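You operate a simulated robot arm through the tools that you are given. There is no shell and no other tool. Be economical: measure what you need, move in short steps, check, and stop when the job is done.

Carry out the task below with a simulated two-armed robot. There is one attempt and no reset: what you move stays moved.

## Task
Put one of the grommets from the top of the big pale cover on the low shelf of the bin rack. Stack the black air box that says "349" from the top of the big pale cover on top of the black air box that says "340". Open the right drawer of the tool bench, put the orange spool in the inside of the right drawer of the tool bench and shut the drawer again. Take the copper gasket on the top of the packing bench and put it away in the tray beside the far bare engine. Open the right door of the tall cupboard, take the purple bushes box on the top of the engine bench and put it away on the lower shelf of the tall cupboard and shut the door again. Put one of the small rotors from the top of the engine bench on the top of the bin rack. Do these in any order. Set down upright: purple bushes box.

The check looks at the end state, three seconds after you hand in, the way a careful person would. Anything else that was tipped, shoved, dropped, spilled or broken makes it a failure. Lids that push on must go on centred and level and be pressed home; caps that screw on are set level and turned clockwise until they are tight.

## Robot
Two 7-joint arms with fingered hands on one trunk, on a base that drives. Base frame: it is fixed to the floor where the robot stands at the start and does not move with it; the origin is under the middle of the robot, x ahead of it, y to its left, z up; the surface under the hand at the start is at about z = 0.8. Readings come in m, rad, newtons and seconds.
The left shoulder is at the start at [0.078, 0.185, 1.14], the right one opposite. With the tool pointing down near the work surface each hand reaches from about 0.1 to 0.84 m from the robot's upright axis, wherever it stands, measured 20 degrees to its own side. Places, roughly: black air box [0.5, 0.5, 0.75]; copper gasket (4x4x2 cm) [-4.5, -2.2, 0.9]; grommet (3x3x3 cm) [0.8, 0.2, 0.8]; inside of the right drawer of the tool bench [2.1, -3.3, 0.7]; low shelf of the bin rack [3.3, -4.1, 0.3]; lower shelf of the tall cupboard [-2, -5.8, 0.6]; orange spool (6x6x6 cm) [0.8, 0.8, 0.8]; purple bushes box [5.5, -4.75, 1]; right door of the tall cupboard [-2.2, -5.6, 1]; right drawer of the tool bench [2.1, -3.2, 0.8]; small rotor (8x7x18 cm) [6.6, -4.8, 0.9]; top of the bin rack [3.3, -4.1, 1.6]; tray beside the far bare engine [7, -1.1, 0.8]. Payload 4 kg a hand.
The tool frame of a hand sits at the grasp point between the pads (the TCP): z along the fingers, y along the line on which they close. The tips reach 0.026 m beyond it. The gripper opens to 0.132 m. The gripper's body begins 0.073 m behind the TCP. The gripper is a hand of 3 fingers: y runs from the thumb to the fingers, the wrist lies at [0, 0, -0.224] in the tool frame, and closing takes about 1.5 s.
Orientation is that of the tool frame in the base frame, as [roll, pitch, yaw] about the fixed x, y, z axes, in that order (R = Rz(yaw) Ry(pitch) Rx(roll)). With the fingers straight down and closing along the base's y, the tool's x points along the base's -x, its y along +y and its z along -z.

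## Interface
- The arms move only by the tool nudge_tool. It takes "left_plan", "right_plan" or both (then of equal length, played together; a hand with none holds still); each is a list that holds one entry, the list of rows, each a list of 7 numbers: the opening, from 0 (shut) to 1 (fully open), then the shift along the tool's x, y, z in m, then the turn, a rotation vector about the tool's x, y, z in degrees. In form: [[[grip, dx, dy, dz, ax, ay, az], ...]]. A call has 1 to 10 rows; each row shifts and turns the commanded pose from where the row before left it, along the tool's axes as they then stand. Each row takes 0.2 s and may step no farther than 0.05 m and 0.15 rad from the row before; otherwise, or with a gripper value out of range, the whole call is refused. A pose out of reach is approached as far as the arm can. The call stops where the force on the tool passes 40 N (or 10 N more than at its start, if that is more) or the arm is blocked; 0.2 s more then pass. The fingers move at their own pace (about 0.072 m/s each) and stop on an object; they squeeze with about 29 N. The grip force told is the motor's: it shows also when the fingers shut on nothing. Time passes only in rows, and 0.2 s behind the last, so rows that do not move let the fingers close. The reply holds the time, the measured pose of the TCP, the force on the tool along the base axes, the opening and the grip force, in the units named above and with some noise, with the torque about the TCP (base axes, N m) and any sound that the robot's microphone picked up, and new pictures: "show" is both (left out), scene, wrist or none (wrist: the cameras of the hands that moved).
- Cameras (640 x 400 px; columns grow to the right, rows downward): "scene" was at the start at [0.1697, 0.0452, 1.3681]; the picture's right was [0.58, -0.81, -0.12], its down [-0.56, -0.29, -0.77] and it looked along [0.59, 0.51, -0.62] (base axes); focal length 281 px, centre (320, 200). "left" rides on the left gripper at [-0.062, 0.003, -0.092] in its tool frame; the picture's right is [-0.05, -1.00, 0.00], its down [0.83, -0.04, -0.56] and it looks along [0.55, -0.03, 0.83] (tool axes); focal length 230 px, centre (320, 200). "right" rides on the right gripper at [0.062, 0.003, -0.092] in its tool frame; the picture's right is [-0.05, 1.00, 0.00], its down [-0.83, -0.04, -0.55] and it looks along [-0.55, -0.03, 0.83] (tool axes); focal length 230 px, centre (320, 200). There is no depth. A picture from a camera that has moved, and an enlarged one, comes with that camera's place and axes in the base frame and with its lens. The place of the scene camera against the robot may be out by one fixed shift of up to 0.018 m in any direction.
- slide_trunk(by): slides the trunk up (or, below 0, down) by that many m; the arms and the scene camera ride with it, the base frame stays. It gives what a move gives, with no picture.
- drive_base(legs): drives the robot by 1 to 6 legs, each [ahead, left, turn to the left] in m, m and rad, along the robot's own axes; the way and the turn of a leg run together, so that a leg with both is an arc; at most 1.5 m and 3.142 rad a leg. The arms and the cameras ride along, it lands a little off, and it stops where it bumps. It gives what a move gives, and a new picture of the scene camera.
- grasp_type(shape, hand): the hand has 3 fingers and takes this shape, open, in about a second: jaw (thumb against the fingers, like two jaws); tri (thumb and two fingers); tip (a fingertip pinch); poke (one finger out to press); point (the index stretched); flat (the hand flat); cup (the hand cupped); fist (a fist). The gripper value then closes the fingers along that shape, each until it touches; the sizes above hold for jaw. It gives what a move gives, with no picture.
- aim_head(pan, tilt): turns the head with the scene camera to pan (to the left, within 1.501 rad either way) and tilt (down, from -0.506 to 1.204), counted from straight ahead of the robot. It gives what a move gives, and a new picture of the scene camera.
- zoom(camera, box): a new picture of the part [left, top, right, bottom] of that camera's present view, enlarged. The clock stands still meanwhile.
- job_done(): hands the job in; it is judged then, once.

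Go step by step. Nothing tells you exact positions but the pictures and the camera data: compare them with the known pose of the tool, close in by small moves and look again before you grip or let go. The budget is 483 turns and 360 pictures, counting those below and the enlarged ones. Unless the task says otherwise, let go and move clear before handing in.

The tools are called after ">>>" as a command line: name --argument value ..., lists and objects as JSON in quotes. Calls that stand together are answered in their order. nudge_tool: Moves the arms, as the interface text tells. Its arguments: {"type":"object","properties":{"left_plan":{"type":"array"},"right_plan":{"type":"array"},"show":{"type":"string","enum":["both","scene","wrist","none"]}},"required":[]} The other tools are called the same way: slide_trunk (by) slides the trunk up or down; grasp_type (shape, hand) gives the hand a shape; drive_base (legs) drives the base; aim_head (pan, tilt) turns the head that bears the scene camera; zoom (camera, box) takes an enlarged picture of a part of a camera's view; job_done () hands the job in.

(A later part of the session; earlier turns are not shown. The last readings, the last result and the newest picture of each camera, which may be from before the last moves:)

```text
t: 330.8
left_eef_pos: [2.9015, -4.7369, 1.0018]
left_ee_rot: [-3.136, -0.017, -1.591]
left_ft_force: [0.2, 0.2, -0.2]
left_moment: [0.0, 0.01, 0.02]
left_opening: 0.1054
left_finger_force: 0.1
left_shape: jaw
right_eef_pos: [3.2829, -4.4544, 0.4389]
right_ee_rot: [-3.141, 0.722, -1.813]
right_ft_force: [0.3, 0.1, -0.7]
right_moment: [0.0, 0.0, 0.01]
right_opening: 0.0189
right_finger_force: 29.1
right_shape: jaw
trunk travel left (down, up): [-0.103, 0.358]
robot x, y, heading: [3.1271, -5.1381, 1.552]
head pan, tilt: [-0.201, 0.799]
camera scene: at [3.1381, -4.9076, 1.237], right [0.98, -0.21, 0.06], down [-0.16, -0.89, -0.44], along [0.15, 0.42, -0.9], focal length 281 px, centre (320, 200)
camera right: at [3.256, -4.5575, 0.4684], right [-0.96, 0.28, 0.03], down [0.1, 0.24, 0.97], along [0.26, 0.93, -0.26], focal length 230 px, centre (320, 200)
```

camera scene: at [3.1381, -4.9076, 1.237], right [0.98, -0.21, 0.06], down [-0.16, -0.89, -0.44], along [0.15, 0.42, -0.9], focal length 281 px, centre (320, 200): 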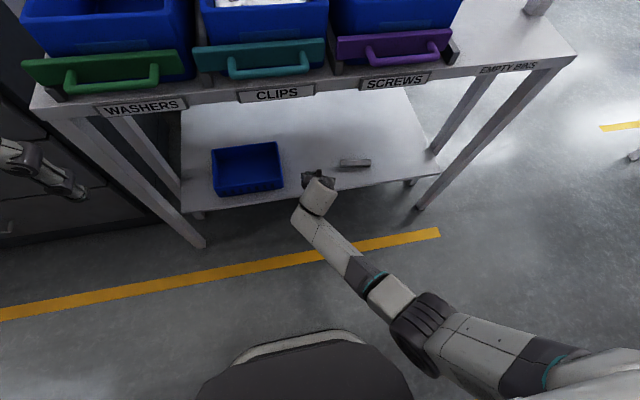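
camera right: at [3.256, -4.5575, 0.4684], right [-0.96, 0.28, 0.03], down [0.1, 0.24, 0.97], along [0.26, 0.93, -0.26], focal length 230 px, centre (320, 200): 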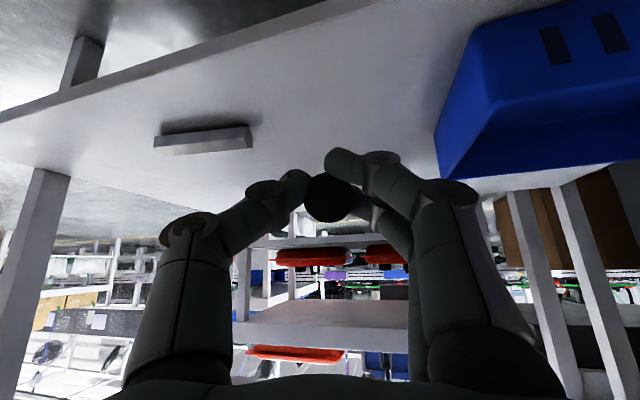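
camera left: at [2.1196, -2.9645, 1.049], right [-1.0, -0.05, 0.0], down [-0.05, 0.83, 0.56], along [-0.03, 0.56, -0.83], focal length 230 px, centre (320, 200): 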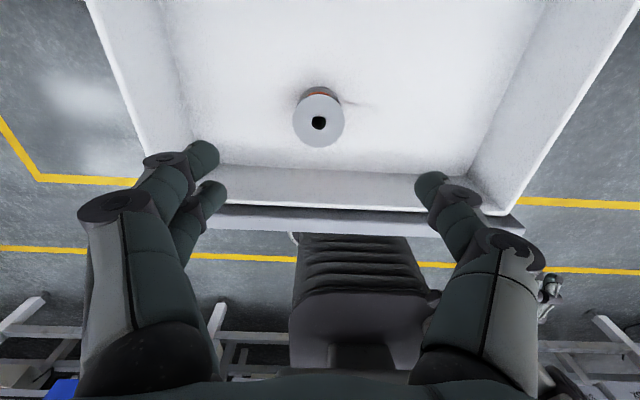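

>>> nudge_tool --right_plan '[[[0, -0.0267, 0.0088, 0.0235, 0, 0, 0], [0, -0.0267, 0.0088, 0.0235, 0, 0, 0], [0, -0.0267, 0.0088, 0.0235, 0, 0, 0], [0, 0.0132, 0, 0.015, 0, 0, 0], [0, 0.0132, 0, 0.015, 0, 0, 0], [0, 0.0066, 0, 0.0075, 0, 0, 0], [0, 0, 0, 0, 0, 0, 0]]]' --show "both"

```text
t: 332.4
left_eef_pos: [2.9016, -4.7364, 1.0016]
left_ee_rot: [-3.136, -0.016, -1.589]
left_ft_force: [-0.5, 0.1, 0.1]
left_moment: [0.02, 0.0, 0.01]
left_opening: 0.1054
left_finger_force: 0.1
left_shape: jaw
right_eef_pos: [3.2737, -4.3467, 0.4323]
right_ee_rot: [3.128, 0.713, -1.806]
right_ft_force: [-0.3, -0.1, 0.5]
right_moment: [-0.02, -0.01, 0.02]
right_opening: 0.0186
right_finger_force: 29.0
right_shape: jaw
right hand out of reach, approached as far as the arm can: row 4, 5, 6
trunk travel left (down, up): [-0.103, 0.358]
robot x, y, heading: [3.1289, -5.1336, 1.551]
head pan, tilt: [-0.201, 0.799]
camera scene: at [3.1378, -4.907, 1.2368], right [0.98, -0.21, 0.06], down [-0.16, -0.89, -0.44], along [0.15, 0.41, -0.9], focal length 281 px, centre (320, 200)
camera right: at [3.246, -4.4491, 0.4629], right [-0.96, 0.26, 0.04], down [0.11, 0.25, 0.96], along [0.24, 0.93, -0.27], focal length 230 px, centre (320, 200)
```

scene: 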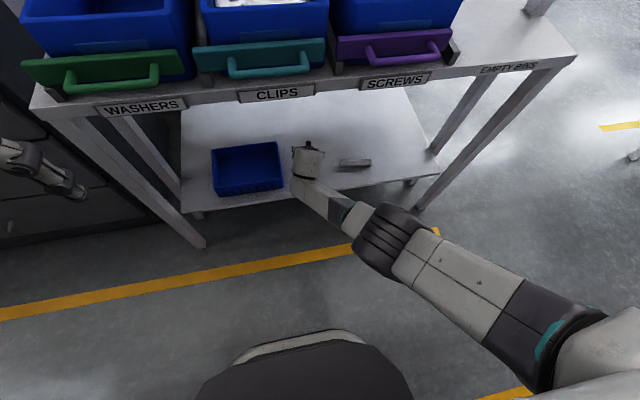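
right: 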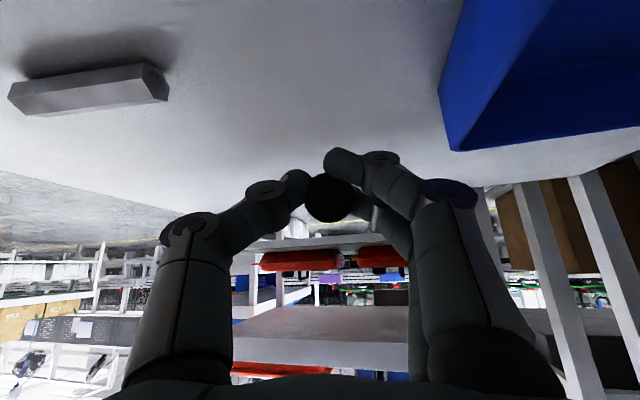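

The arm is at full reach, so I'll use the trunk for the last few centimetres down.

>>> slide_trunk --by -0.05

>>> zoom --camera "right" --box '[0, 0, 640, 400]'

```text
t: 333.3
left_eef_pos: [2.9012, -4.7369, 0.9525]
left_ee_rot: [-3.138, -0.013, -1.59]
left_ft_force: [0.7, 0.3, 0.0]
left_moment: [0.04, 0.0, 0.04]
left_opening: 0.1056
left_finger_force: 0.1
left_shape: jaw
right_eef_pos: [3.2828, -4.3438, 0.3797]
right_ee_rot: [-3.141, 0.724, -1.813]
right_ft_force: [0.8, 0.7, 0.7]
right_moment: [-0.02, 0.01, 0.01]
right_opening: 0.0185
right_finger_force: 29.0
right_shape: jaw
trunk travel left (down, up): [-0.053, 0.408]
robot x, y, heading: [3.1279, -5.1424, 1.554]
head pan, tilt: [-0.201, 0.799]
```

```text
1.00 times, centred on (320, 200) of right (not enlarged: the box is as wide or as high as the picture)
camera zoom: at [3.2559, -4.4469, 0.4091], right [-0.96, 0.28, 0.03], down [0.1, 0.24, 0.97], along [0.26, 0.93, -0.26], focal length 230 px, centre (320, 200)
```

zoom: 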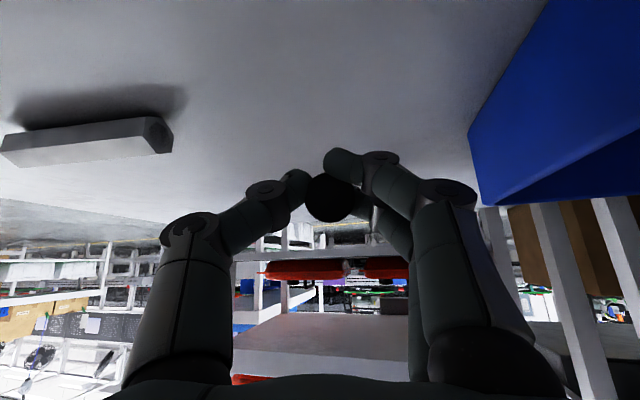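

>>> slide_trunk --by -0.02

>>> zoom --camera "right" --box '[0, 0, 640, 400]'

```text
t: 333.9
left_eef_pos: [2.9015, -4.737, 0.9316]
left_ee_rot: [-3.135, -0.013, -1.59]
left_ft_force: [-0.5, -0.6, 0.8]
left_moment: [0.02, 0.0, 0.0]
left_opening: 0.1055
left_finger_force: 0.0
left_shape: jaw
right_eef_pos: [3.2839, -4.3442, 0.3604]
right_ee_rot: [-3.14, 0.726, -1.813]
right_ft_force: [-0.7, -1.1, -0.5]
right_moment: [-0.02, -0.04, 0.01]
right_opening: 0.0183
right_finger_force: 28.7
right_shape: jaw
trunk travel left (down, up): [-0.033, 0.428]
robot x, y, heading: [3.1285, -5.1396, 1.55]
head pan, tilt: [-0.201, 0.799]
```

```text
1.00 times, centred on (320, 200) of right (not enlarged: the box is as wide or as high as the picture)
camera zoom: at [3.2556, -4.447, 0.3891], right [-0.96, 0.28, 0.03], down [0.1, 0.24, 0.97], along [0.26, 0.93, -0.26], focal length 230 px, centre (320, 200)
```

zoom: 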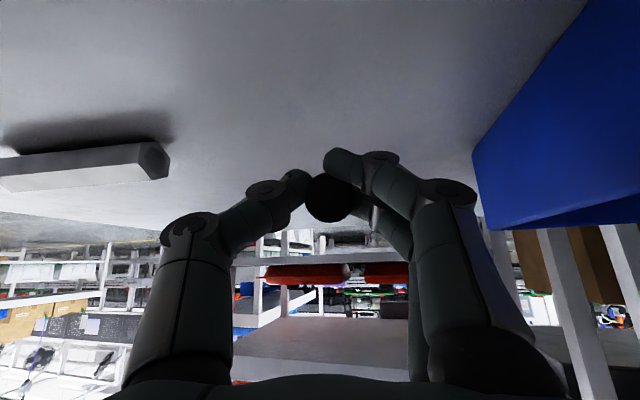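

>>> slide_trunk --by -0.03

>>> zoom --camera "right" --box '[0, 0, 640, 400]'

>>> zoom --camera "scene" --box '[180, 100, 436, 260]'

```text
t: 334.7
left_eef_pos: [2.9011, -4.7358, 0.9011]
left_ee_rot: [-3.135, -0.014, -1.594]
left_ft_force: [-0.3, 0.3, 0.6]
left_moment: [0.03, 0.03, 0.0]
left_opening: 0.1054
left_finger_force: 0.0
left_shape: jaw
right_eef_pos: [3.2831, -4.3452, 0.3276]
right_ee_rot: [-3.141, 0.722, -1.816]
right_ft_force: [-2.2, -1.0, 5.7]
right_moment: [0.01, 0.06, 0.05]
right_opening: 0.0191
right_finger_force: 29.1
right_shape: jaw
trunk travel left (down, up): [-0.003, 0.458]
robot x, y, heading: [3.1263, -5.1384, 1.557]
head pan, tilt: [-0.201, 0.799]
```

```text
1.00 times, centred on (320, 200) of right (not enlarged: the box is as wide or as high as the picture)
camera zoom: at [3.2555, -4.4478, 0.3571], right [-0.96, 0.28, 0.03], down [0.1, 0.24, 0.97], along [0.26, 0.93, -0.26], focal length 230 px, centre (320, 200)
```

zoom: 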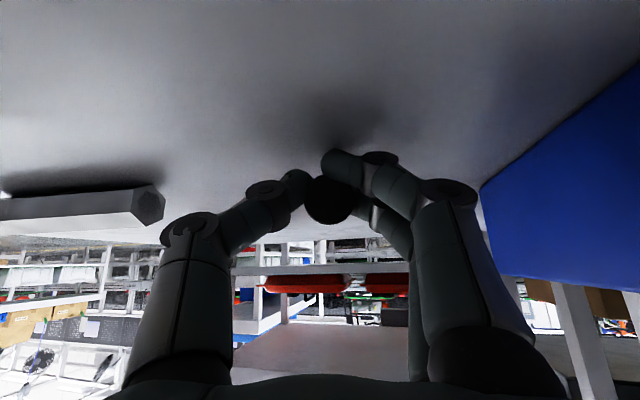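

```text
2.50 times, centred on (308, 180) of scene
camera zoom: at [3.1396, -4.8141, 1.0729], right [0.98, -0.19, 0.1], down [-0.16, -0.96, -0.25], along [0.14, 0.22, -0.96], focal length 702 px, centre (350, 250)
```

zoom: 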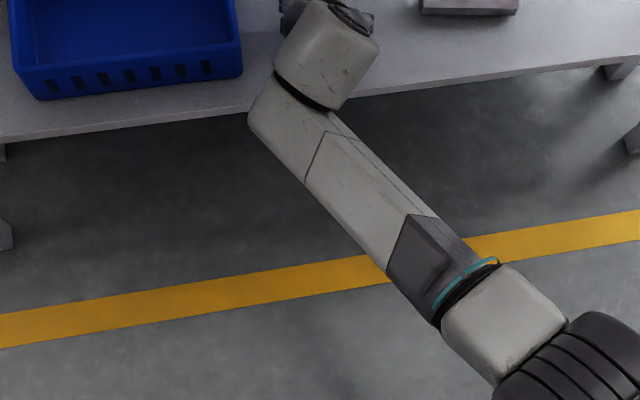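

It's touching the shelf. I'll open and withdraw backwards and upwards.

>>> nudge_tool --right_plan '[[[0.15, 0, 0, 0, 0, 0, 0], [0.3, 0, 0, 0, 0, 0, 0], [0.5, 0, 0, 0, 0, 0, 0], [0.5, 0, 0, 0, 0, 0, 0], [0.5, 0, 0, -0.02, 0, 0, 0], [0.5, 0, 0, -0.03, 0, 0, 0], [0.5, 0, 0, -0.03, 0, 0, 0], [0.5, 0, 0, 0, 0, 0, 0]]]' --show "wrist"

```text
t: 336.5
left_eef_pos: [2.9024, -4.736, 0.9015]
left_ee_rot: [-3.134, -0.015, -1.59]
left_ft_force: [-0.1, 0.4, 0.6]
left_moment: [0.01, 0.0, -0.02]
left_opening: 0.1052
left_finger_force: 0.1
left_shape: jaw
right_eef_pos: [3.2699, -4.396, 0.3864]
right_ee_rot: [-3.141, 0.721, -1.811]
right_ft_force: [-0.2, 0.2, 0.1]
right_moment: [0.0, -0.04, 0.01]
right_opening: 0.0654
right_finger_force: 0.0
right_shape: jaw
trunk travel left (down, up): [-0.003, 0.458]
robot x, y, heading: [3.1273, -5.1397, 1.557]
head pan, tilt: [-0.201, 0.799]
camera right: at [3.243, -4.4992, 0.4166], right [-0.96, 0.28, 0.03], down [0.1, 0.24, 0.97], along [0.26, 0.93, -0.26], focal length 230 px, centre (320, 200)
```

right: 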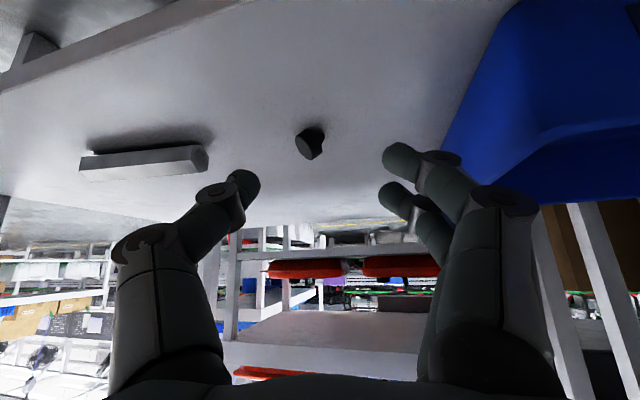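

The grommet rests on the low shelf. I'll withdraw the hand fully, raise the trunk, and turn the hand back down.

>>> nudge_tool --right_plan '[[[0.5, 0, 0, -0.04, 0, 0, 0], [0.5, 0, 0, -0.04, 0, 0, 0], [0.5, 0.03, 0, -0.03, 0, 0, 0], [0.5, 0.03, 0, -0.02, 0, 0, 0], [0.5, 0.03, 0, -0.02, 0, 0, 0], [0.5, 0.03, 0, -0.02, 0, 0, 0], [0.5, 0, 0, 0, 0, 0, 0]]]' --show "both"

```text
t: 338.3
left_eef_pos: [2.9021, -4.7362, 0.9007]
left_ee_rot: [-3.135, -0.015, -1.592]
left_ft_force: [-0.1, 0.5, 0.0]
left_moment: [-0.03, -0.03, 0.02]
left_opening: 0.1054
left_finger_force: 0.1
left_shape: jaw
right_eef_pos: [3.24, -4.5547, 0.4637]
right_ee_rot: [-3.134, 0.804, -1.828]
right_ft_force: [0.7, -0.3, -0.4]
right_moment: [-0.02, 0.01, -0.01]
right_opening: 0.0658
right_finger_force: 0.1
right_shape: jaw
trunk travel left (down, up): [-0.003, 0.458]
robot x, y, heading: [3.1266, -5.1401, 1.553]
head pan, tilt: [-0.201, 0.799]
stopped in row 7 (right hand): the arm was blocked; the commanded pose is now the measured one
camera scene: at [3.1395, -4.8133, 1.0727], right [0.98, -0.19, 0.1], down [-0.16, -0.96, -0.25], along [0.14, 0.22, -0.96], focal length 281 px, centre (320, 200)
camera right: at [3.2096, -4.6588, 0.4839], right [-0.96, 0.29, 0.03], down [0.08, 0.16, 0.98], along [0.28, 0.94, -0.18], focal length 230 px, centre (320, 200)
```

scene: 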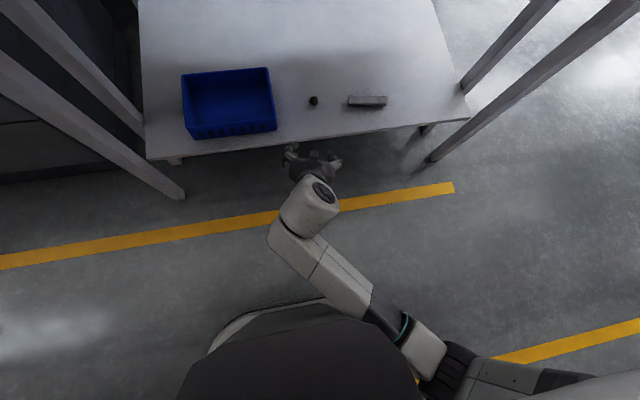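
right: 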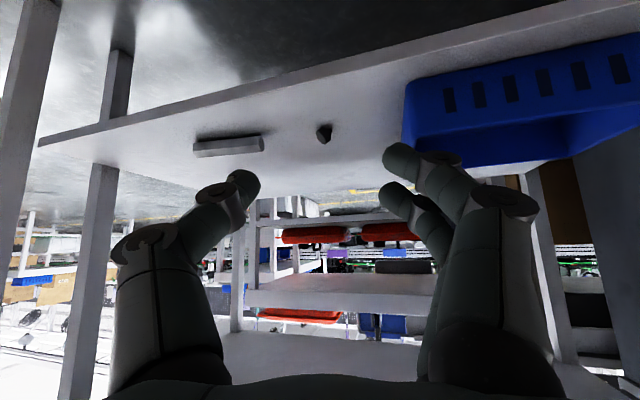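

>>> slide_trunk --by 0.2

>>> nudge_tool --right_plan '[[[0.5, 0.02, 0, -0.02, 0, 0, 0], [0.5, 0.03, 0, -0.03, 0, 0, 0], [0.5, 0, 0, 0, 0, 8, 0], [0.5, 0, 0, 0, 0, 8, 0], [0.5, 0, 0, 0, 0, 8, 0], [0.5, 0, 0, 0, 0, 8, 0], [0.5, 0, 0, 0, 0, 8, 0], [0.5, 0, 0, 0, 0, 6, 0], [0.5, 0, 0, 0, 0, 0, 0]]]' --show "scene"

```text
t: 340.5
left_eef_pos: [2.9018, -4.7358, 1.0991]
left_ee_rot: [-3.135, -0.016, -1.593]
left_ft_force: [-0.1, -0.5, 0.4]
left_moment: [0.01, -0.01, 0.02]
left_opening: 0.1052
left_finger_force: 0.1
left_shape: jaw
right_eef_pos: [3.2379, -4.5562, 0.663]
right_ee_rot: [-3.139, 0.798, -1.829]
right_ft_force: [0.4, 0.0, 0.1]
right_moment: [-0.01, 0.0, 0.03]
right_opening: 0.0655
right_finger_force: 0.0
right_shape: jaw
trunk travel left (down, up): [-0.203, 0.258]
robot x, y, heading: [3.1277, -5.1409, 1.55]
head pan, tilt: [-0.201, 0.799]
```

```text
t: 342.5
left_eef_pos: [2.9021, -4.7365, 1.1016]
left_ee_rot: [-3.135, -0.016, -1.591]
left_ft_force: [0.1, -0.6, -1.4]
left_moment: [0.0, 0.01, 0.01]
left_opening: 0.1051
left_finger_force: 0.0
left_shape: jaw
right_eef_pos: [3.2199, -4.6251, 0.6624]
right_ee_rot: [-3.141, -0.005, -1.83]
right_ft_force: [1.0, -0.3, 0.5]
right_moment: [0.0, 0.01, -0.01]
right_opening: 0.0654
right_finger_force: 0.0
right_shape: jaw
trunk travel left (down, up): [-0.203, 0.258]
robot x, y, heading: [3.1277, -5.1386, 1.556]
head pan, tilt: [-0.201, 0.799]
camera scene: at [3.1365, -4.9861, 1.3735], right [0.98, -0.21, 0.03], down [-0.16, -0.81, -0.57], along [0.15, 0.55, -0.82], focal length 281 px, centre (320, 200)
```

scene: 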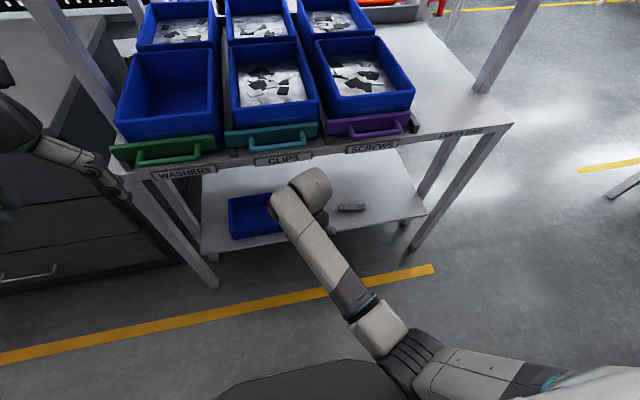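

The grommet task is done. Next come the purple box and a small rotor on the engine bench, which I'll approach from its open (north) side.

>>> drive_base --legs '[[0, 0, -1.556], [1.25, 0, 0], [0, 0, 1.57]]'

>>> aim_head --pan -0.6 --tilt 0.3

```text
t: 356.4
left_eef_pos: [4.1492, -4.766, 1.1008]
left_ee_rot: [-3.135, -0.016, -1.591]
left_ft_force: [0.0, 0.0, 0.1]
left_moment: [0.02, 0.01, 0.02]
left_opening: 0.1057
left_finger_force: 0.0
left_shape: jaw
right_eef_pos: [4.4676, -4.6539, 0.6628]
right_ee_rot: [-3.14, -0.004, -1.83]
right_ft_force: [0.0, 0.2, -0.4]
right_moment: [-0.03, 0.01, 0.02]
right_opening: 0.0654
right_finger_force: 0.0
right_shape: jaw
trunk travel left (down, up): [-0.203, 0.258]
robot x, y, heading: [4.3749, -5.1658, 1.556]
head pan, tilt: [-0.201, 0.799]
camera scene: at [4.3844, -5.015, 1.3734], right [0.98, -0.21, 0.03], down [-0.16, -0.81, -0.57], along [0.15, 0.55, -0.82], focal length 281 px, centre (320, 200)
```

scene: 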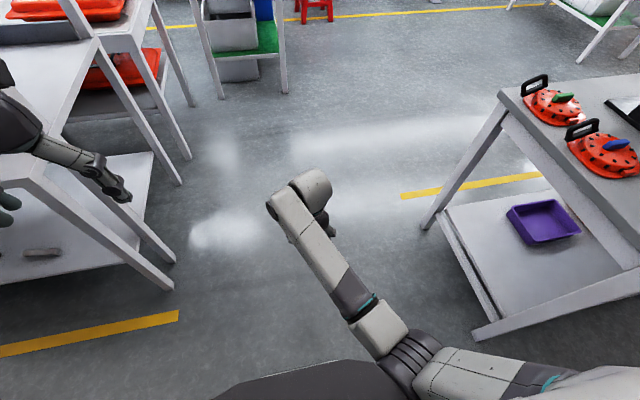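

```text
t: 357.4
left_eef_pos: [4.1488, -4.765, 1.1016]
left_ee_rot: [-3.136, -0.017, -1.591]
left_ft_force: [1.0, 0.6, 0.9]
left_moment: [-0.03, 0.01, 0.03]
left_opening: 0.1053
left_finger_force: 0.0
left_shape: jaw
right_eef_pos: [4.4674, -4.6535, 0.662]
right_ee_rot: [-3.141, -0.002, -1.832]
right_ft_force: [0.8, -0.3, -0.4]
right_moment: [-0.01, 0.01, 0.03]
right_opening: 0.0655
right_finger_force: 0.1
right_shape: jaw
trunk travel left (down, up): [-0.203, 0.258]
robot x, y, heading: [4.3753, -5.1666, 1.556]
head pan, tilt: [-0.6, 0.3]
camera scene: at [4.4212, -5.0099, 1.4174], right [0.82, -0.57, 0.1], down [-0.17, -0.4, -0.9], along [0.55, 0.72, -0.43], focal length 281 px, centre (320, 200)
```

scene: 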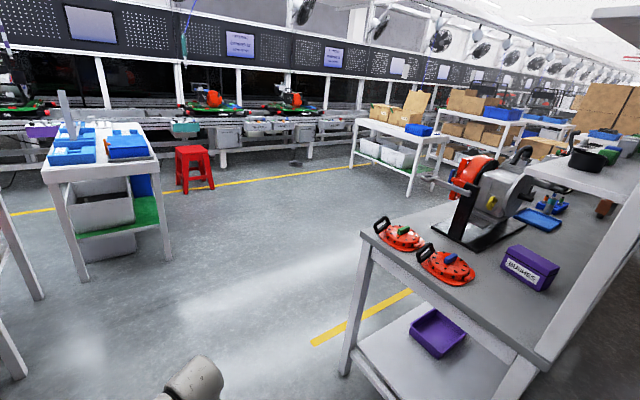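

The purple "BUSHES" box is near the west end of the engine bench. I'll raise the right hand, turn to face the bench end, and approach.

>>> nudge_tool --right_plan '[[[0.5, 0, 0, -0.045, 0, 0, 0], [0.5, 0, 0, -0.045, 0, 0, 0], [0.5, 0, 0, -0.045, 0, 0, 0], [0.5, 0, 0, -0.045, 0, 0, 0], [0.5, 0, 0, -0.045, 0, 0, 0], [0.5, 0, 0, -0.045, 0, 0, 0], [0.5, 0, 0, -0.045, 0, 0, 0], [0.5, 0, 0, -0.045, 0, 0, 0], [0.5, 0, 0, -0.045, 0, 0, 0], [0.5, 0, 0, 0, 0, 0, 0]]]' --show "none"

```text
t: 358.2
left_eef_pos: [4.1504, -4.7646, 1.1007]
left_ee_rot: [-3.138, -0.018, -1.592]
left_ft_force: [1.5, -0.3, 0.0]
left_moment: [-0.02, 0.0, -0.02]
left_opening: 0.1056
left_finger_force: 0.0
left_shape: jaw
right_eef_pos: [4.5724, -4.6432, 0.756]
right_ee_rot: [-2.945, 0.047, -1.876]
right_ft_force: [0.1, -0.4, 0.6]
right_moment: [-0.01, 0.0, 0.03]
right_opening: 0.0661
right_finger_force: 0.1
right_shape: jaw
right hand out of reach, approached as far as the arm can: row 3, 4
trunk travel left (down, up): [-0.203, 0.258]
robot x, y, heading: [4.3743, -5.1662, 1.556]
head pan, tilt: [-0.6, 0.3]
stopped in row 4 (right hand): the arm was blocked; the commanded pose is now the measured one
```

>>> aim_head --pan -0.9 --tilt 0.9

```text
t: 359.2
left_eef_pos: [4.1506, -4.7659, 1.1007]
left_ee_rot: [-3.136, -0.017, -1.592]
left_ft_force: [-0.3, -0.3, 0.0]
left_moment: [0.0, 0.01, 0.03]
left_opening: 0.1054
left_finger_force: 0.0
left_shape: jaw
right_eef_pos: [4.5708, -4.645, 0.7552]
right_ee_rot: [-2.946, 0.047, -1.876]
right_ft_force: [0.1, -0.4, -0.2]
right_moment: [-0.02, -0.03, 0.03]
right_opening: 0.066
right_finger_force: 0.0
right_shape: jaw
trunk travel left (down, up): [-0.203, 0.258]
robot x, y, heading: [4.3722, -5.1715, 1.554]
head pan, tilt: [-0.901, 0.901]
camera scene: at [4.4273, -5.0486, 1.3711], right [0.61, -0.78, 0.13], down [-0.62, -0.57, -0.53], along [0.49, 0.24, -0.84], focal length 281 px, centre (320, 200)
```

scene: 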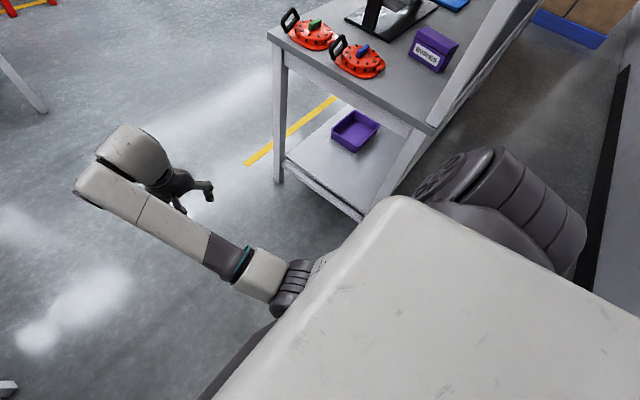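

The right elbow hangs against the body. I'll swing the hand outward and forward, then raise it.

>>> nudge_tool --right_plan '[[[0.5, -0.031, -0.032, 0, -5.6, 0, 0], [0.5, -0.031, -0.032, 0, -5.6, 0, 0], [0.5, -0.031, -0.032, 0, 0, 0, 0], [0.5, -0.031, -0.032, 0, 0, 0, 0], [0.5, -0.031, -0.032, 0, 0, 0, 0], [0.5, 0, 0, -0.04, 0, 0, 0], [0.5, 0, 0, -0.04, 0, 0, 0], [0.5, 0, 0, -0.04, 0, 0, 0], [0.5, 0, 0, -0.04, 0, 0, 0], [0.5, 0, 0, -0.04, 0, 0, 0]]]' --show "scene"

```text
t: 361.4
left_eef_pos: [4.1497, -4.7663, 1.1011]
left_ee_rot: [-3.134, -0.013, -1.592]
left_ft_force: [0.3, -0.2, -0.2]
left_moment: [0.01, 0.01, 0.02]
left_opening: 0.1053
left_finger_force: 0.1
left_shape: jaw
right_eef_pos: [4.7628, -4.5547, 0.9736]
right_ee_rot: [-3.141, 0.047, -1.876]
right_ft_force: [1.2, 0.2, 0.0]
right_moment: [0.02, -0.05, 0.0]
right_opening: 0.0661
right_finger_force: 0.1
right_shape: jaw
trunk travel left (down, up): [-0.203, 0.258]
robot x, y, heading: [4.3749, -5.1653, 1.557]
head pan, tilt: [-0.901, 0.901]
camera scene: at [4.4274, -5.0495, 1.3712], right [0.61, -0.78, 0.13], down [-0.62, -0.57, -0.53], along [0.49, 0.24, -0.84], focal length 281 px, centre (320, 200)
```

scene: 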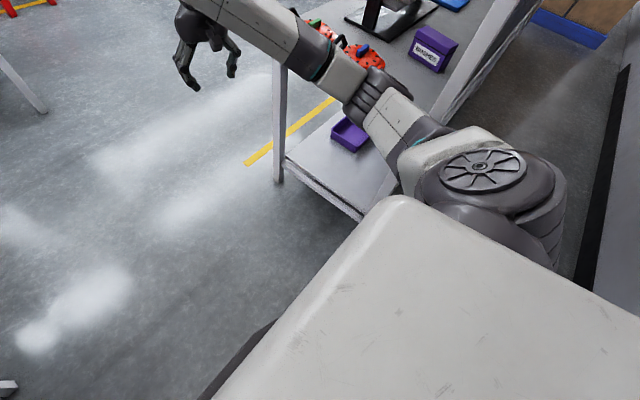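

The right elbow is back outside. I'll step left 0.35 m, turn to face +x, and look at the bench end.

>>> drive_base --legs '[[0.1, 0.35, 0], [0, 0, -1.557]]'

>>> aim_head --pan 0.1 --tilt 0.5

```text
t: 367.6
left_eef_pos: [4.4319, -4.8468, 1.1001]
left_ee_rot: [-3.134, -0.016, 3.105]
left_ft_force: [0.4, -0.2, -0.4]
left_moment: [0.03, 0.03, 0.0]
left_opening: 0.1056
left_finger_force: 0.1
left_shape: jaw
right_eef_pos: [4.6348, -5.4616, 0.9732]
right_ee_rot: [-3.141, 0.047, 2.821]
right_ft_force: [-0.2, -1.4, 0.7]
right_moment: [0.02, 0.01, 0.01]
right_opening: 0.0659
right_finger_force: 0.0
right_shape: jaw
trunk travel left (down, up): [-0.203, 0.258]
robot x, y, heading: [4.0268, -5.0625, -0.034]
head pan, tilt: [-0.901, 0.901]
camera scene: at [4.1441, -5.1352, 1.3711], right [-0.79, -0.59, 0.13], down [-0.56, 0.63, -0.53], along [0.23, -0.49, -0.84], focal length 281 px, centre (320, 200)
```

scene: 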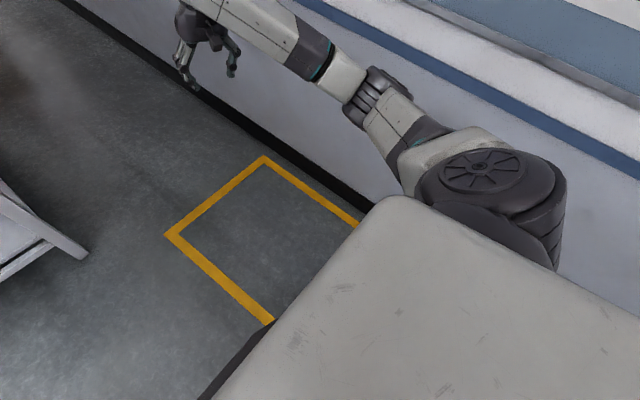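

```text
t: 368.9
left_eef_pos: [4.4326, -4.8446, 1.1014]
left_ee_rot: [-3.135, -0.015, 3.106]
left_ft_force: [0.9, 0.6, 0.5]
left_moment: [0.0, 0.01, 0.01]
left_opening: 0.1051
left_finger_force: 0.1
left_shape: jaw
right_eef_pos: [4.6347, -5.4638, 0.9722]
right_ee_rot: [-3.141, 0.047, 2.821]
right_ft_force: [0.6, -0.2, 0.1]
right_moment: [0.02, 0.0, -0.01]
right_opening: 0.0661
right_finger_force: 0.0
right_shape: jaw
trunk travel left (down, up): [-0.203, 0.258]
robot x, y, heading: [4.0251, -5.0628, -0.032]
head pan, tilt: [0.099, 0.499]
camera scene: at [4.1952, -5.0687, 1.397], right [0.06, -1.0, -0.02], down [-0.62, -0.03, -0.78], along [0.78, 0.06, -0.62], focal length 281 px, centre (320, 200)
```

scene: 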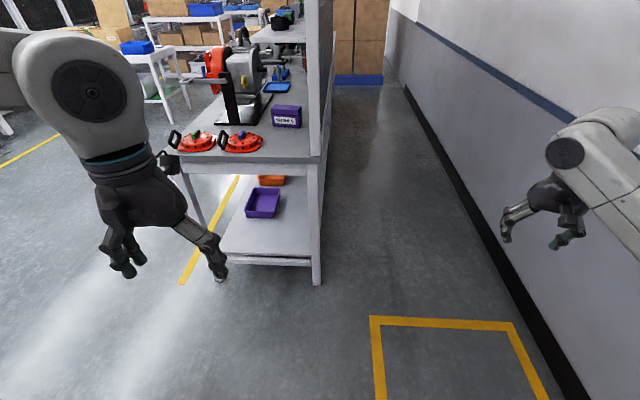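

>>> zoom --camera "scene" --box '[220, 70, 348, 150]'

```text
5.00 times, centred on (284, 110) of scene
camera zoom: at [4.1952, -5.0687, 1.397], right [0.06, -1.0, -0.02], down [-0.62, -0.03, -0.78], along [0.78, 0.06, -0.62], focal length 1404 px, centre (500, 650)
```

zoom: 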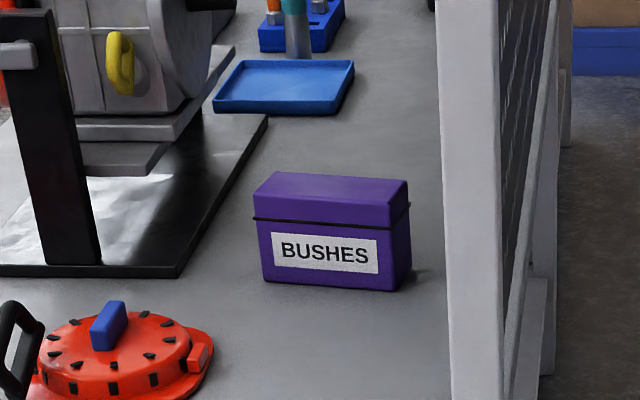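

The bushes box measures about 15 × 6 × 9 cm, stands at about (5.51, -4.81), and is turned about 9°. I'll drive up to the bench end and turn the left hand to close across its thin side.

>>> drive_base --legs '[[0.74, 0.06, 0.032]]'

>>> nudge_tool --left_plan '[[[1, 0, 0, -0.01, 0, 0, -8.3], [1, 0, 0, -0.01, 0, 0, -8.3], [1, 0, 0, -0.01, 0, 0, -8.3], [1, 0, 0, -0.01, 0, 0, -8.3], [1, 0, 0, 0, 0, 0, -8.3], [1, 0, 0, 0, 0, 0, -8.3], [1, 0, 0, 0, 0, 0, -8.3], [1, 0, 0, 0, 0, 0, -8.3], [1, 0, 0, 0, 0, 0, -8.3], [1, 0, 0, 0, 0, 0, -8.3]]]' --show "both"

```text
t: 372.9
left_eef_pos: [5.1585, -4.784, 1.1014]
left_ee_rot: [-3.134, -0.016, 3.137]
left_ft_force: [-0.7, 0.0, -0.1]
left_moment: [0.03, 0.01, 0.02]
left_opening: 0.1057
left_finger_force: 0.1
left_shape: jaw
right_eef_pos: [5.3792, -5.3951, 0.9735]
right_ee_rot: [-3.14, 0.048, 2.852]
right_ft_force: [0.4, 0.1, -0.3]
right_moment: [-0.01, -0.01, -0.01]
right_opening: 0.066
right_finger_force: 0.0
right_shape: jaw
trunk travel left (down, up): [-0.203, 0.258]
robot x, y, heading: [4.7595, -5.0184, 0.002]
head pan, tilt: [0.099, 0.499]
camera scene: at [4.9287, -5.0161, 1.397], right [0.1, -1.0, -0.02], down [-0.62, -0.05, -0.78], along [0.78, 0.09, -0.62], focal length 281 px, centre (320, 200)
```

scene: 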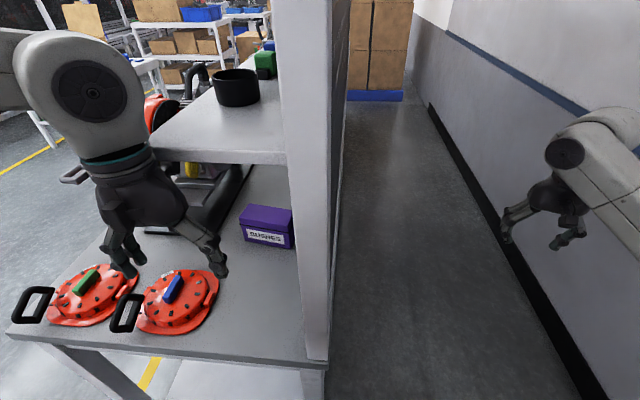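

```text
t: 374.7
left_eef_pos: [5.1518, -4.79, 1.1442]
left_ee_rot: [3.128, -0.014, -2.036]
left_ft_force: [-24.4, -17.0, 5.6]
left_moment: [1.59, -2.53, -0.98]
left_opening: 0.1321
left_finger_force: 0.0
left_shape: jaw
right_eef_pos: [5.3765, -5.3977, 0.9759]
right_ee_rot: [3.141, 0.049, 2.851]
right_ft_force: [0.7, 0.5, -0.1]
right_moment: [-0.02, 0.03, -0.02]
right_opening: 0.0659
right_finger_force: 0.3
right_shape: jaw
trunk travel left (down, up): [-0.203, 0.258]
robot x, y, heading: [4.7563, -5.0179, -0.002]
head pan, tilt: [0.099, 0.499]
stopped in row 8 (left hand): the force on the tool passed its limit at 41 N (the readings are from after the stop); the commanded pose is now the measured one
camera scene: at [4.9231, -5.0182, 1.3979], right [0.1, -1.0, -0.02], down [-0.62, -0.05, -0.79], along [0.78, 0.09, -0.62], focal length 281 px, centre (320, 200)
camera left: at [5.1777, -4.732, 1.2367], right [0.92, -0.4, -0.01], down [-0.32, -0.76, 0.56], along [-0.24, -0.51, -0.83], focal length 230 px, centre (320, 200)
```

scene: 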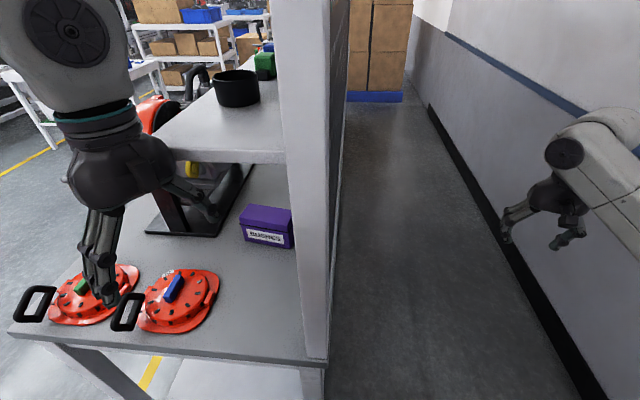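
left: 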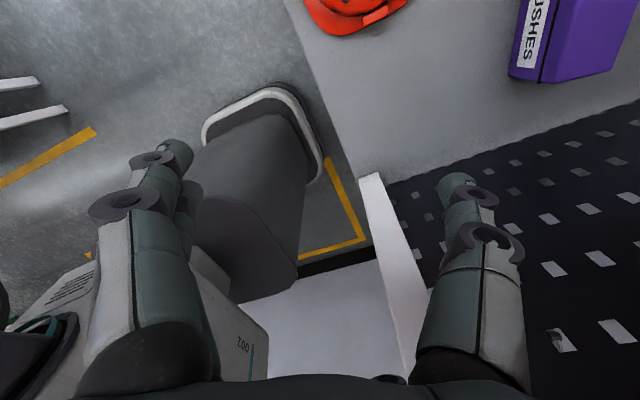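

There is a small shelf above the box (underside about 1.2 m), and the hand brushed its corner. I'll back off, finish the turn, and go in lower under the shelf edge.

>>> drive_base --legs '[[-0.2, 0, 0]]'

>>> zoom --camera "scene" --box '[100, 40, 356, 200]'

```text
t: 376.3
left_eef_pos: [4.9571, -4.7856, 1.1415]
left_ee_rot: [3.127, -0.015, -2.027]
left_ft_force: [-0.4, -0.3, -0.5]
left_moment: [0.03, 0.01, 0.03]
left_opening: 0.132
left_finger_force: 0.0
left_shape: jaw
right_eef_pos: [5.1795, -5.3955, 0.9729]
right_ee_rot: [-3.142, 0.048, 2.855]
right_ft_force: [0.9, 0.2, -0.3]
right_moment: [0.01, -0.02, -0.02]
right_opening: 0.0661
right_finger_force: 0.2
right_shape: jaw
trunk travel left (down, up): [-0.203, 0.258]
robot x, y, heading: [4.5578, -5.0191, -0.005]
head pan, tilt: [0.099, 0.499]
camera scene: at [4.7276, -5.0159, 1.3968], right [0.1, -1.0, -0.02], down [-0.62, -0.05, -0.78], along [0.78, 0.09, -0.62], focal length 281 px, centre (320, 200)
```

scene: 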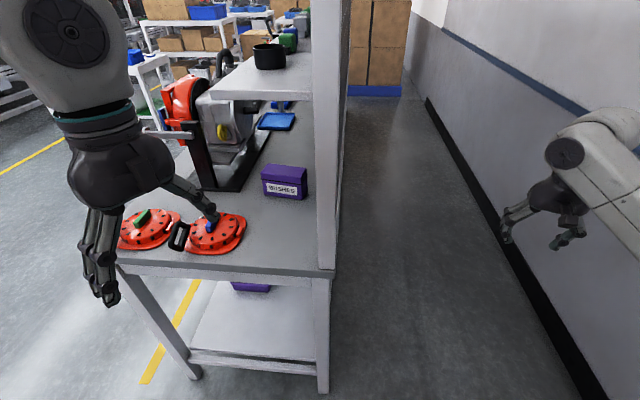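

```text
2.50 times, centred on (228, 120) of scene
camera zoom: at [4.7276, -5.0159, 1.3968], right [0.1, -1.0, -0.02], down [-0.62, -0.05, -0.78], along [0.78, 0.09, -0.62], focal length 702 px, centre (550, 400)
```

zoom: 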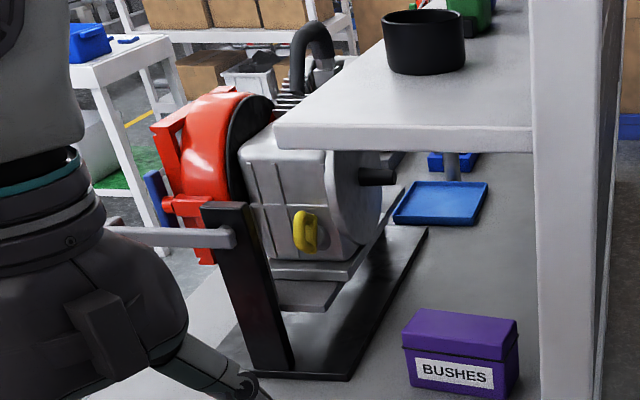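

From two views the bench top is at about 0.85, the box centre at about (5.45, -4.82), and the shelf edge at y ≈ -4.72. I'll finish turning the left hand and tilt it so that it reaches in under the shelf.

>>> nudge_tool --left_plan '[[[1, 0, 0, 0, 0, 0, -6.4], [1, 0, 0, 0, 0, 0, -6.4], [1, 0, 0, 0, 0, 0, -6.4], [1, 0, 0, 0, 0, 8, 0], [1, 0, 0, 0, 0, 8, 0], [1, 0, 0, 0, 0, 8, 0], [1, 0, 0, 0, 0, 8, 0], [1, 0, 0, 0, 0, 0, 0]]]' --show "both"

```text
t: 378.1
left_eef_pos: [4.9559, -4.7873, 1.1415]
left_ee_rot: [3.12, -0.565, -1.681]
left_ft_force: [0.2, -1.1, 0.1]
left_moment: [0.02, 0.01, -0.02]
left_opening: 0.132
left_finger_force: 0.0
left_shape: jaw
right_eef_pos: [5.1789, -5.3965, 0.972]
right_ee_rot: [-3.141, 0.047, 2.853]
right_ft_force: [-0.1, 0.3, -0.4]
right_moment: [0.01, -0.01, 0.06]
right_opening: 0.0658
right_finger_force: 0.1
right_shape: jaw
trunk travel left (down, up): [-0.203, 0.258]
robot x, y, heading: [4.5574, -5.013, -0.001]
head pan, tilt: [0.099, 0.499]
camera scene: at [4.7273, -5.0172, 1.3971], right [0.1, -1.0, -0.02], down [-0.62, -0.05, -0.78], along [0.78, 0.09, -0.62], focal length 281 px, centre (320, 200)
camera left: at [4.9661, -4.6845, 1.1876], right [1.0, -0.08, -0.05], down [0.01, -0.41, 0.91], along [-0.09, -0.91, -0.4], focal length 230 px, centre (320, 200)
```

scene: 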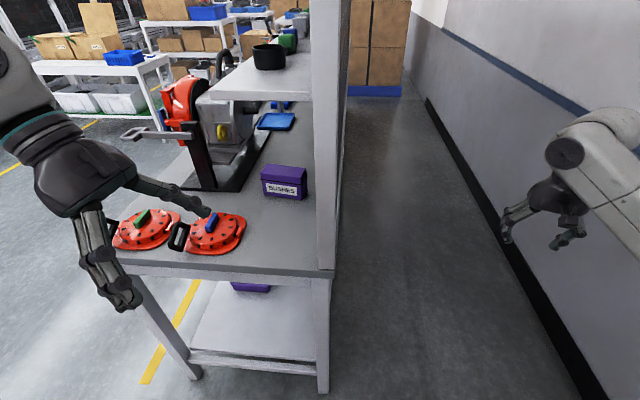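
left: 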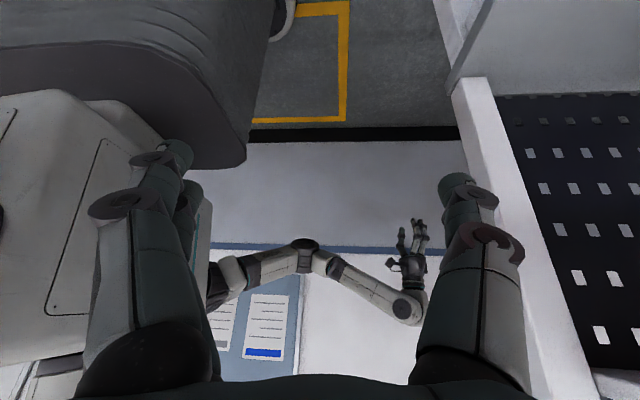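

>>> nudge_tool --left_plan '[[[1, -0.0288, 0.0008, 0.0237, 0, 0, 0], [1, -0.0288, 0.0008, 0.0237, 0, 0, 0], [1, -0.0288, 0.0008, 0.0237, 0, 0, 0], [1, -0.0288, 0.0008, 0.0237, 0, 0, 0], [1, 0, 0, 0, 0, 0, 0]]]' --show "none"

>>> drive_base --legs '[[0.22, 0, 0]]'

>>> zoom --camera "left" --box '[0, 0, 640, 400]'

```text
t: 379.3
left_eef_pos: [4.9563, -4.7389, 0.9998]
left_ee_rot: [3.12, -0.567, -1.679]
left_ft_force: [-0.1, 0.5, -0.2]
left_moment: [-0.02, -0.02, 0.0]
left_opening: 0.132
left_finger_force: 0.1
left_shape: jaw
right_eef_pos: [5.1794, -5.3957, 0.974]
right_ee_rot: [-3.139, 0.046, 2.854]
right_ft_force: [0.3, 0.1, 0.9]
right_moment: [-0.02, -0.01, 0.01]
right_opening: 0.0657
right_finger_force: 0.1
right_shape: jaw
trunk travel left (down, up): [-0.203, 0.258]
robot x, y, heading: [4.5608, -5.0164, 0.001]
head pan, tilt: [0.099, 0.499]
```

```text
t: 381.0
left_eef_pos: [5.1753, -4.7369, 0.9999]
left_ee_rot: [3.12, -0.564, -1.676]
left_ft_force: [0.5, 0.6, -0.4]
left_moment: [0.0, 0.01, -0.01]
left_opening: 0.1321
left_finger_force: 0.0
left_shape: jaw
right_eef_pos: [5.4014, -5.3936, 0.9728]
right_ee_rot: [-3.14, 0.048, 2.857]
right_ft_force: [-0.1, 0.4, 0.3]
right_moment: [0.01, 0.03, -0.01]
right_opening: 0.0661
right_finger_force: 0.2
right_shape: jaw
trunk travel left (down, up): [-0.203, 0.258]
robot x, y, heading: [4.7781, -5.0183, 0.004]
head pan, tilt: [0.099, 0.499]
camera scene: at [4.9475, -5.0152, 1.397], right [0.1, -0.99, -0.02], down [-0.62, -0.05, -0.78], along [0.78, 0.09, -0.62], focal length 281 px, centre (320, 200)
```

scene: 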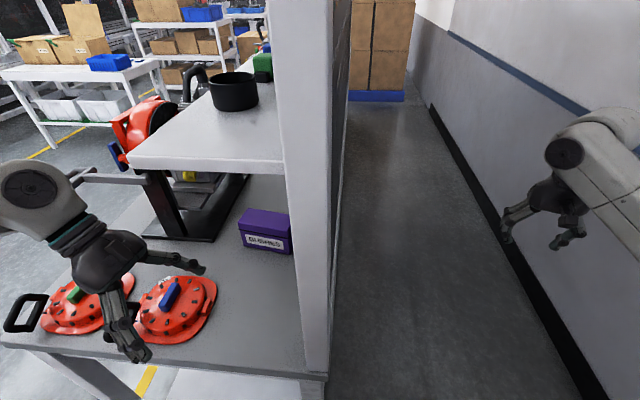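

```text
1.00 times, centred on (320, 200) of left (not enlarged: the box is as wide or as high as the picture)
camera zoom: at [5.1848, -4.6348, 1.0462], right [1.0, -0.07, -0.05], down [0.01, -0.41, 0.91], along [-0.09, -0.91, -0.41], focal length 230 px, centre (320, 200)
```

zoom: 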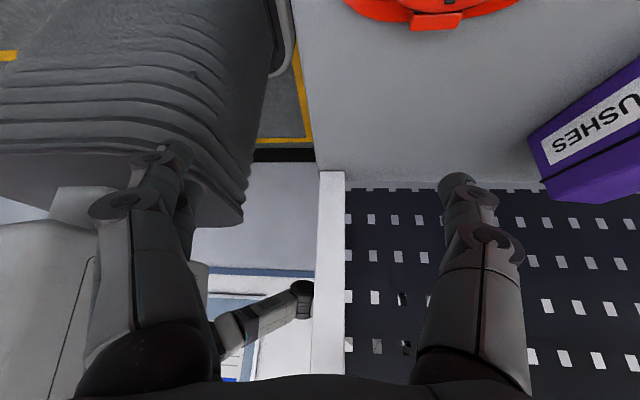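

>>> nudge_tool --left_plan '[[[1, -0.0027, -0.0391, -0.0026, 0, 0, 0], [1, -0.0027, -0.0391, -0.0026, 0, 0, 0], [1, -0.0027, -0.0391, -0.0026, 0, 0, 0], [1, -0.0027, -0.0391, -0.0026, 0, 0, 0], [1, -0.0027, -0.0391, -0.0026, 0, 0, 0], [1, 0, 0, 0, 0, 0, 0]]]' --show "both"

```text
t: 382.4
left_eef_pos: [5.3719, -4.7415, 1.0009]
left_ee_rot: [3.122, -0.567, -1.679]
left_ft_force: [1.0, 0.1, -0.2]
left_moment: [-0.03, 0.02, 0.04]
left_opening: 0.1321
left_finger_force: 0.0
left_shape: jaw
right_eef_pos: [5.4002, -5.3932, 0.9743]
right_ee_rot: [-3.139, 0.049, 2.857]
right_ft_force: [-0.2, -0.2, -0.5]
right_moment: [0.02, 0.0, 0.02]
right_opening: 0.0659
right_finger_force: 0.0
right_shape: jaw
trunk travel left (down, up): [-0.203, 0.258]
robot x, y, heading: [4.7811, -5.0139, 0.003]
head pan, tilt: [0.099, 0.499]
camera scene: at [4.9461, -5.0149, 1.3972], right [0.1, -0.99, -0.02], down [-0.62, -0.05, -0.78], along [0.78, 0.09, -0.62], focal length 281 px, centre (320, 200)
camera left: at [5.3817, -4.6391, 1.0466], right [1.0, -0.07, -0.04], down [0.01, -0.41, 0.91], along [-0.09, -0.91, -0.4], focal length 230 px, centre (320, 200)
```

scene: 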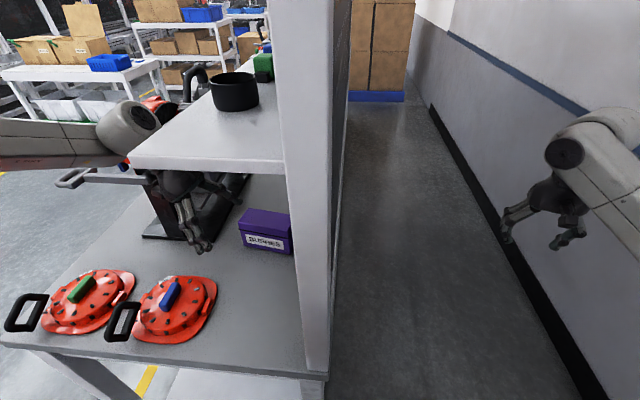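
left: 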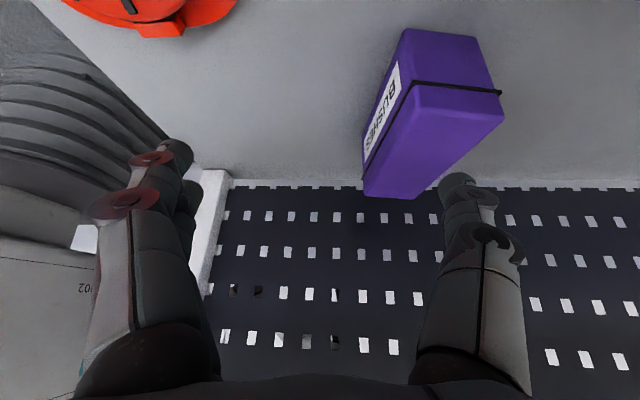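

>>> nudge_tool --left_plan '[[[1, -0.009, -0.044, 0, 0, 0, 0], [1, -0.009, -0.044, 0, 0, 0, 0], [1, 0, 0, 0, 0, 0, 0]]]' --show "both"

```text
t: 383.0
left_eef_pos: [5.4497, -4.7377, 0.991]
left_ee_rot: [3.094, -0.571, -1.66]
left_ft_force: [0.2, 0.5, 0.1]
left_moment: [0.02, -0.01, 0.0]
left_opening: 0.132
left_finger_force: 0.2
left_shape: jaw
right_eef_pos: [5.3997, -5.3927, 0.9745]
right_ee_rot: [-3.141, 0.049, 2.86]
right_ft_force: [-0.9, 0.5, 0.4]
right_moment: [-0.03, 0.01, 0.0]
right_opening: 0.066
right_finger_force: 0.0
right_shape: jaw
trunk travel left (down, up): [-0.203, 0.258]
robot x, y, heading: [4.7797, -5.0182, 0.005]
head pan, tilt: [0.099, 0.499]
stopped in row 3 (left hand): the force on the tool passed its limit at 88 N (the readings are from after the stop); the commanded pose is now the measured one
camera scene: at [4.9446, -5.0151, 1.3975], right [0.1, -0.99, -0.02], down [-0.62, -0.05, -0.79], along [0.78, 0.09, -0.62], focal length 281 px, centre (320, 200)
camera left: at [5.4602, -4.6353, 1.0358], right [1.0, -0.07, -0.07], down [0.03, -0.41, 0.91], along [-0.09, -0.91, -0.4], focal length 230 px, centre (320, 200)
```

scene: 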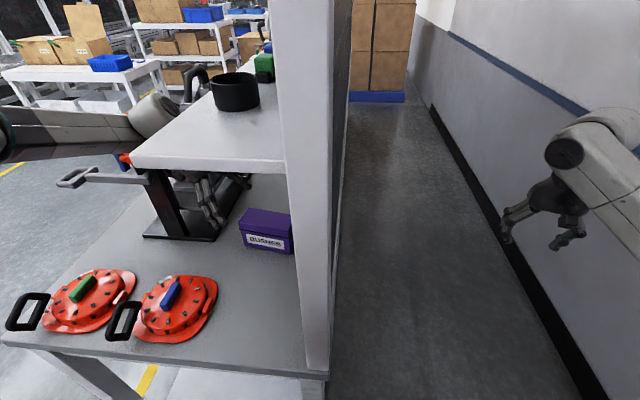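
left: 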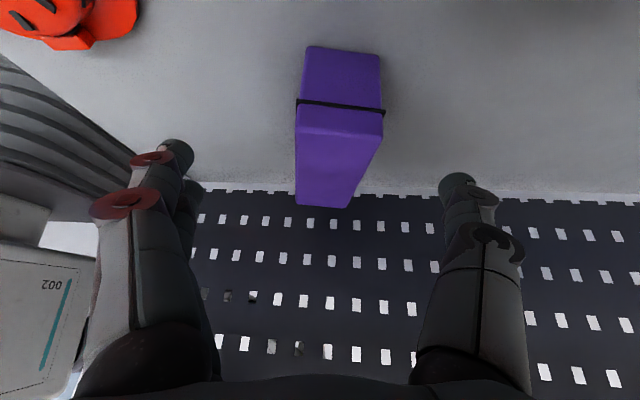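

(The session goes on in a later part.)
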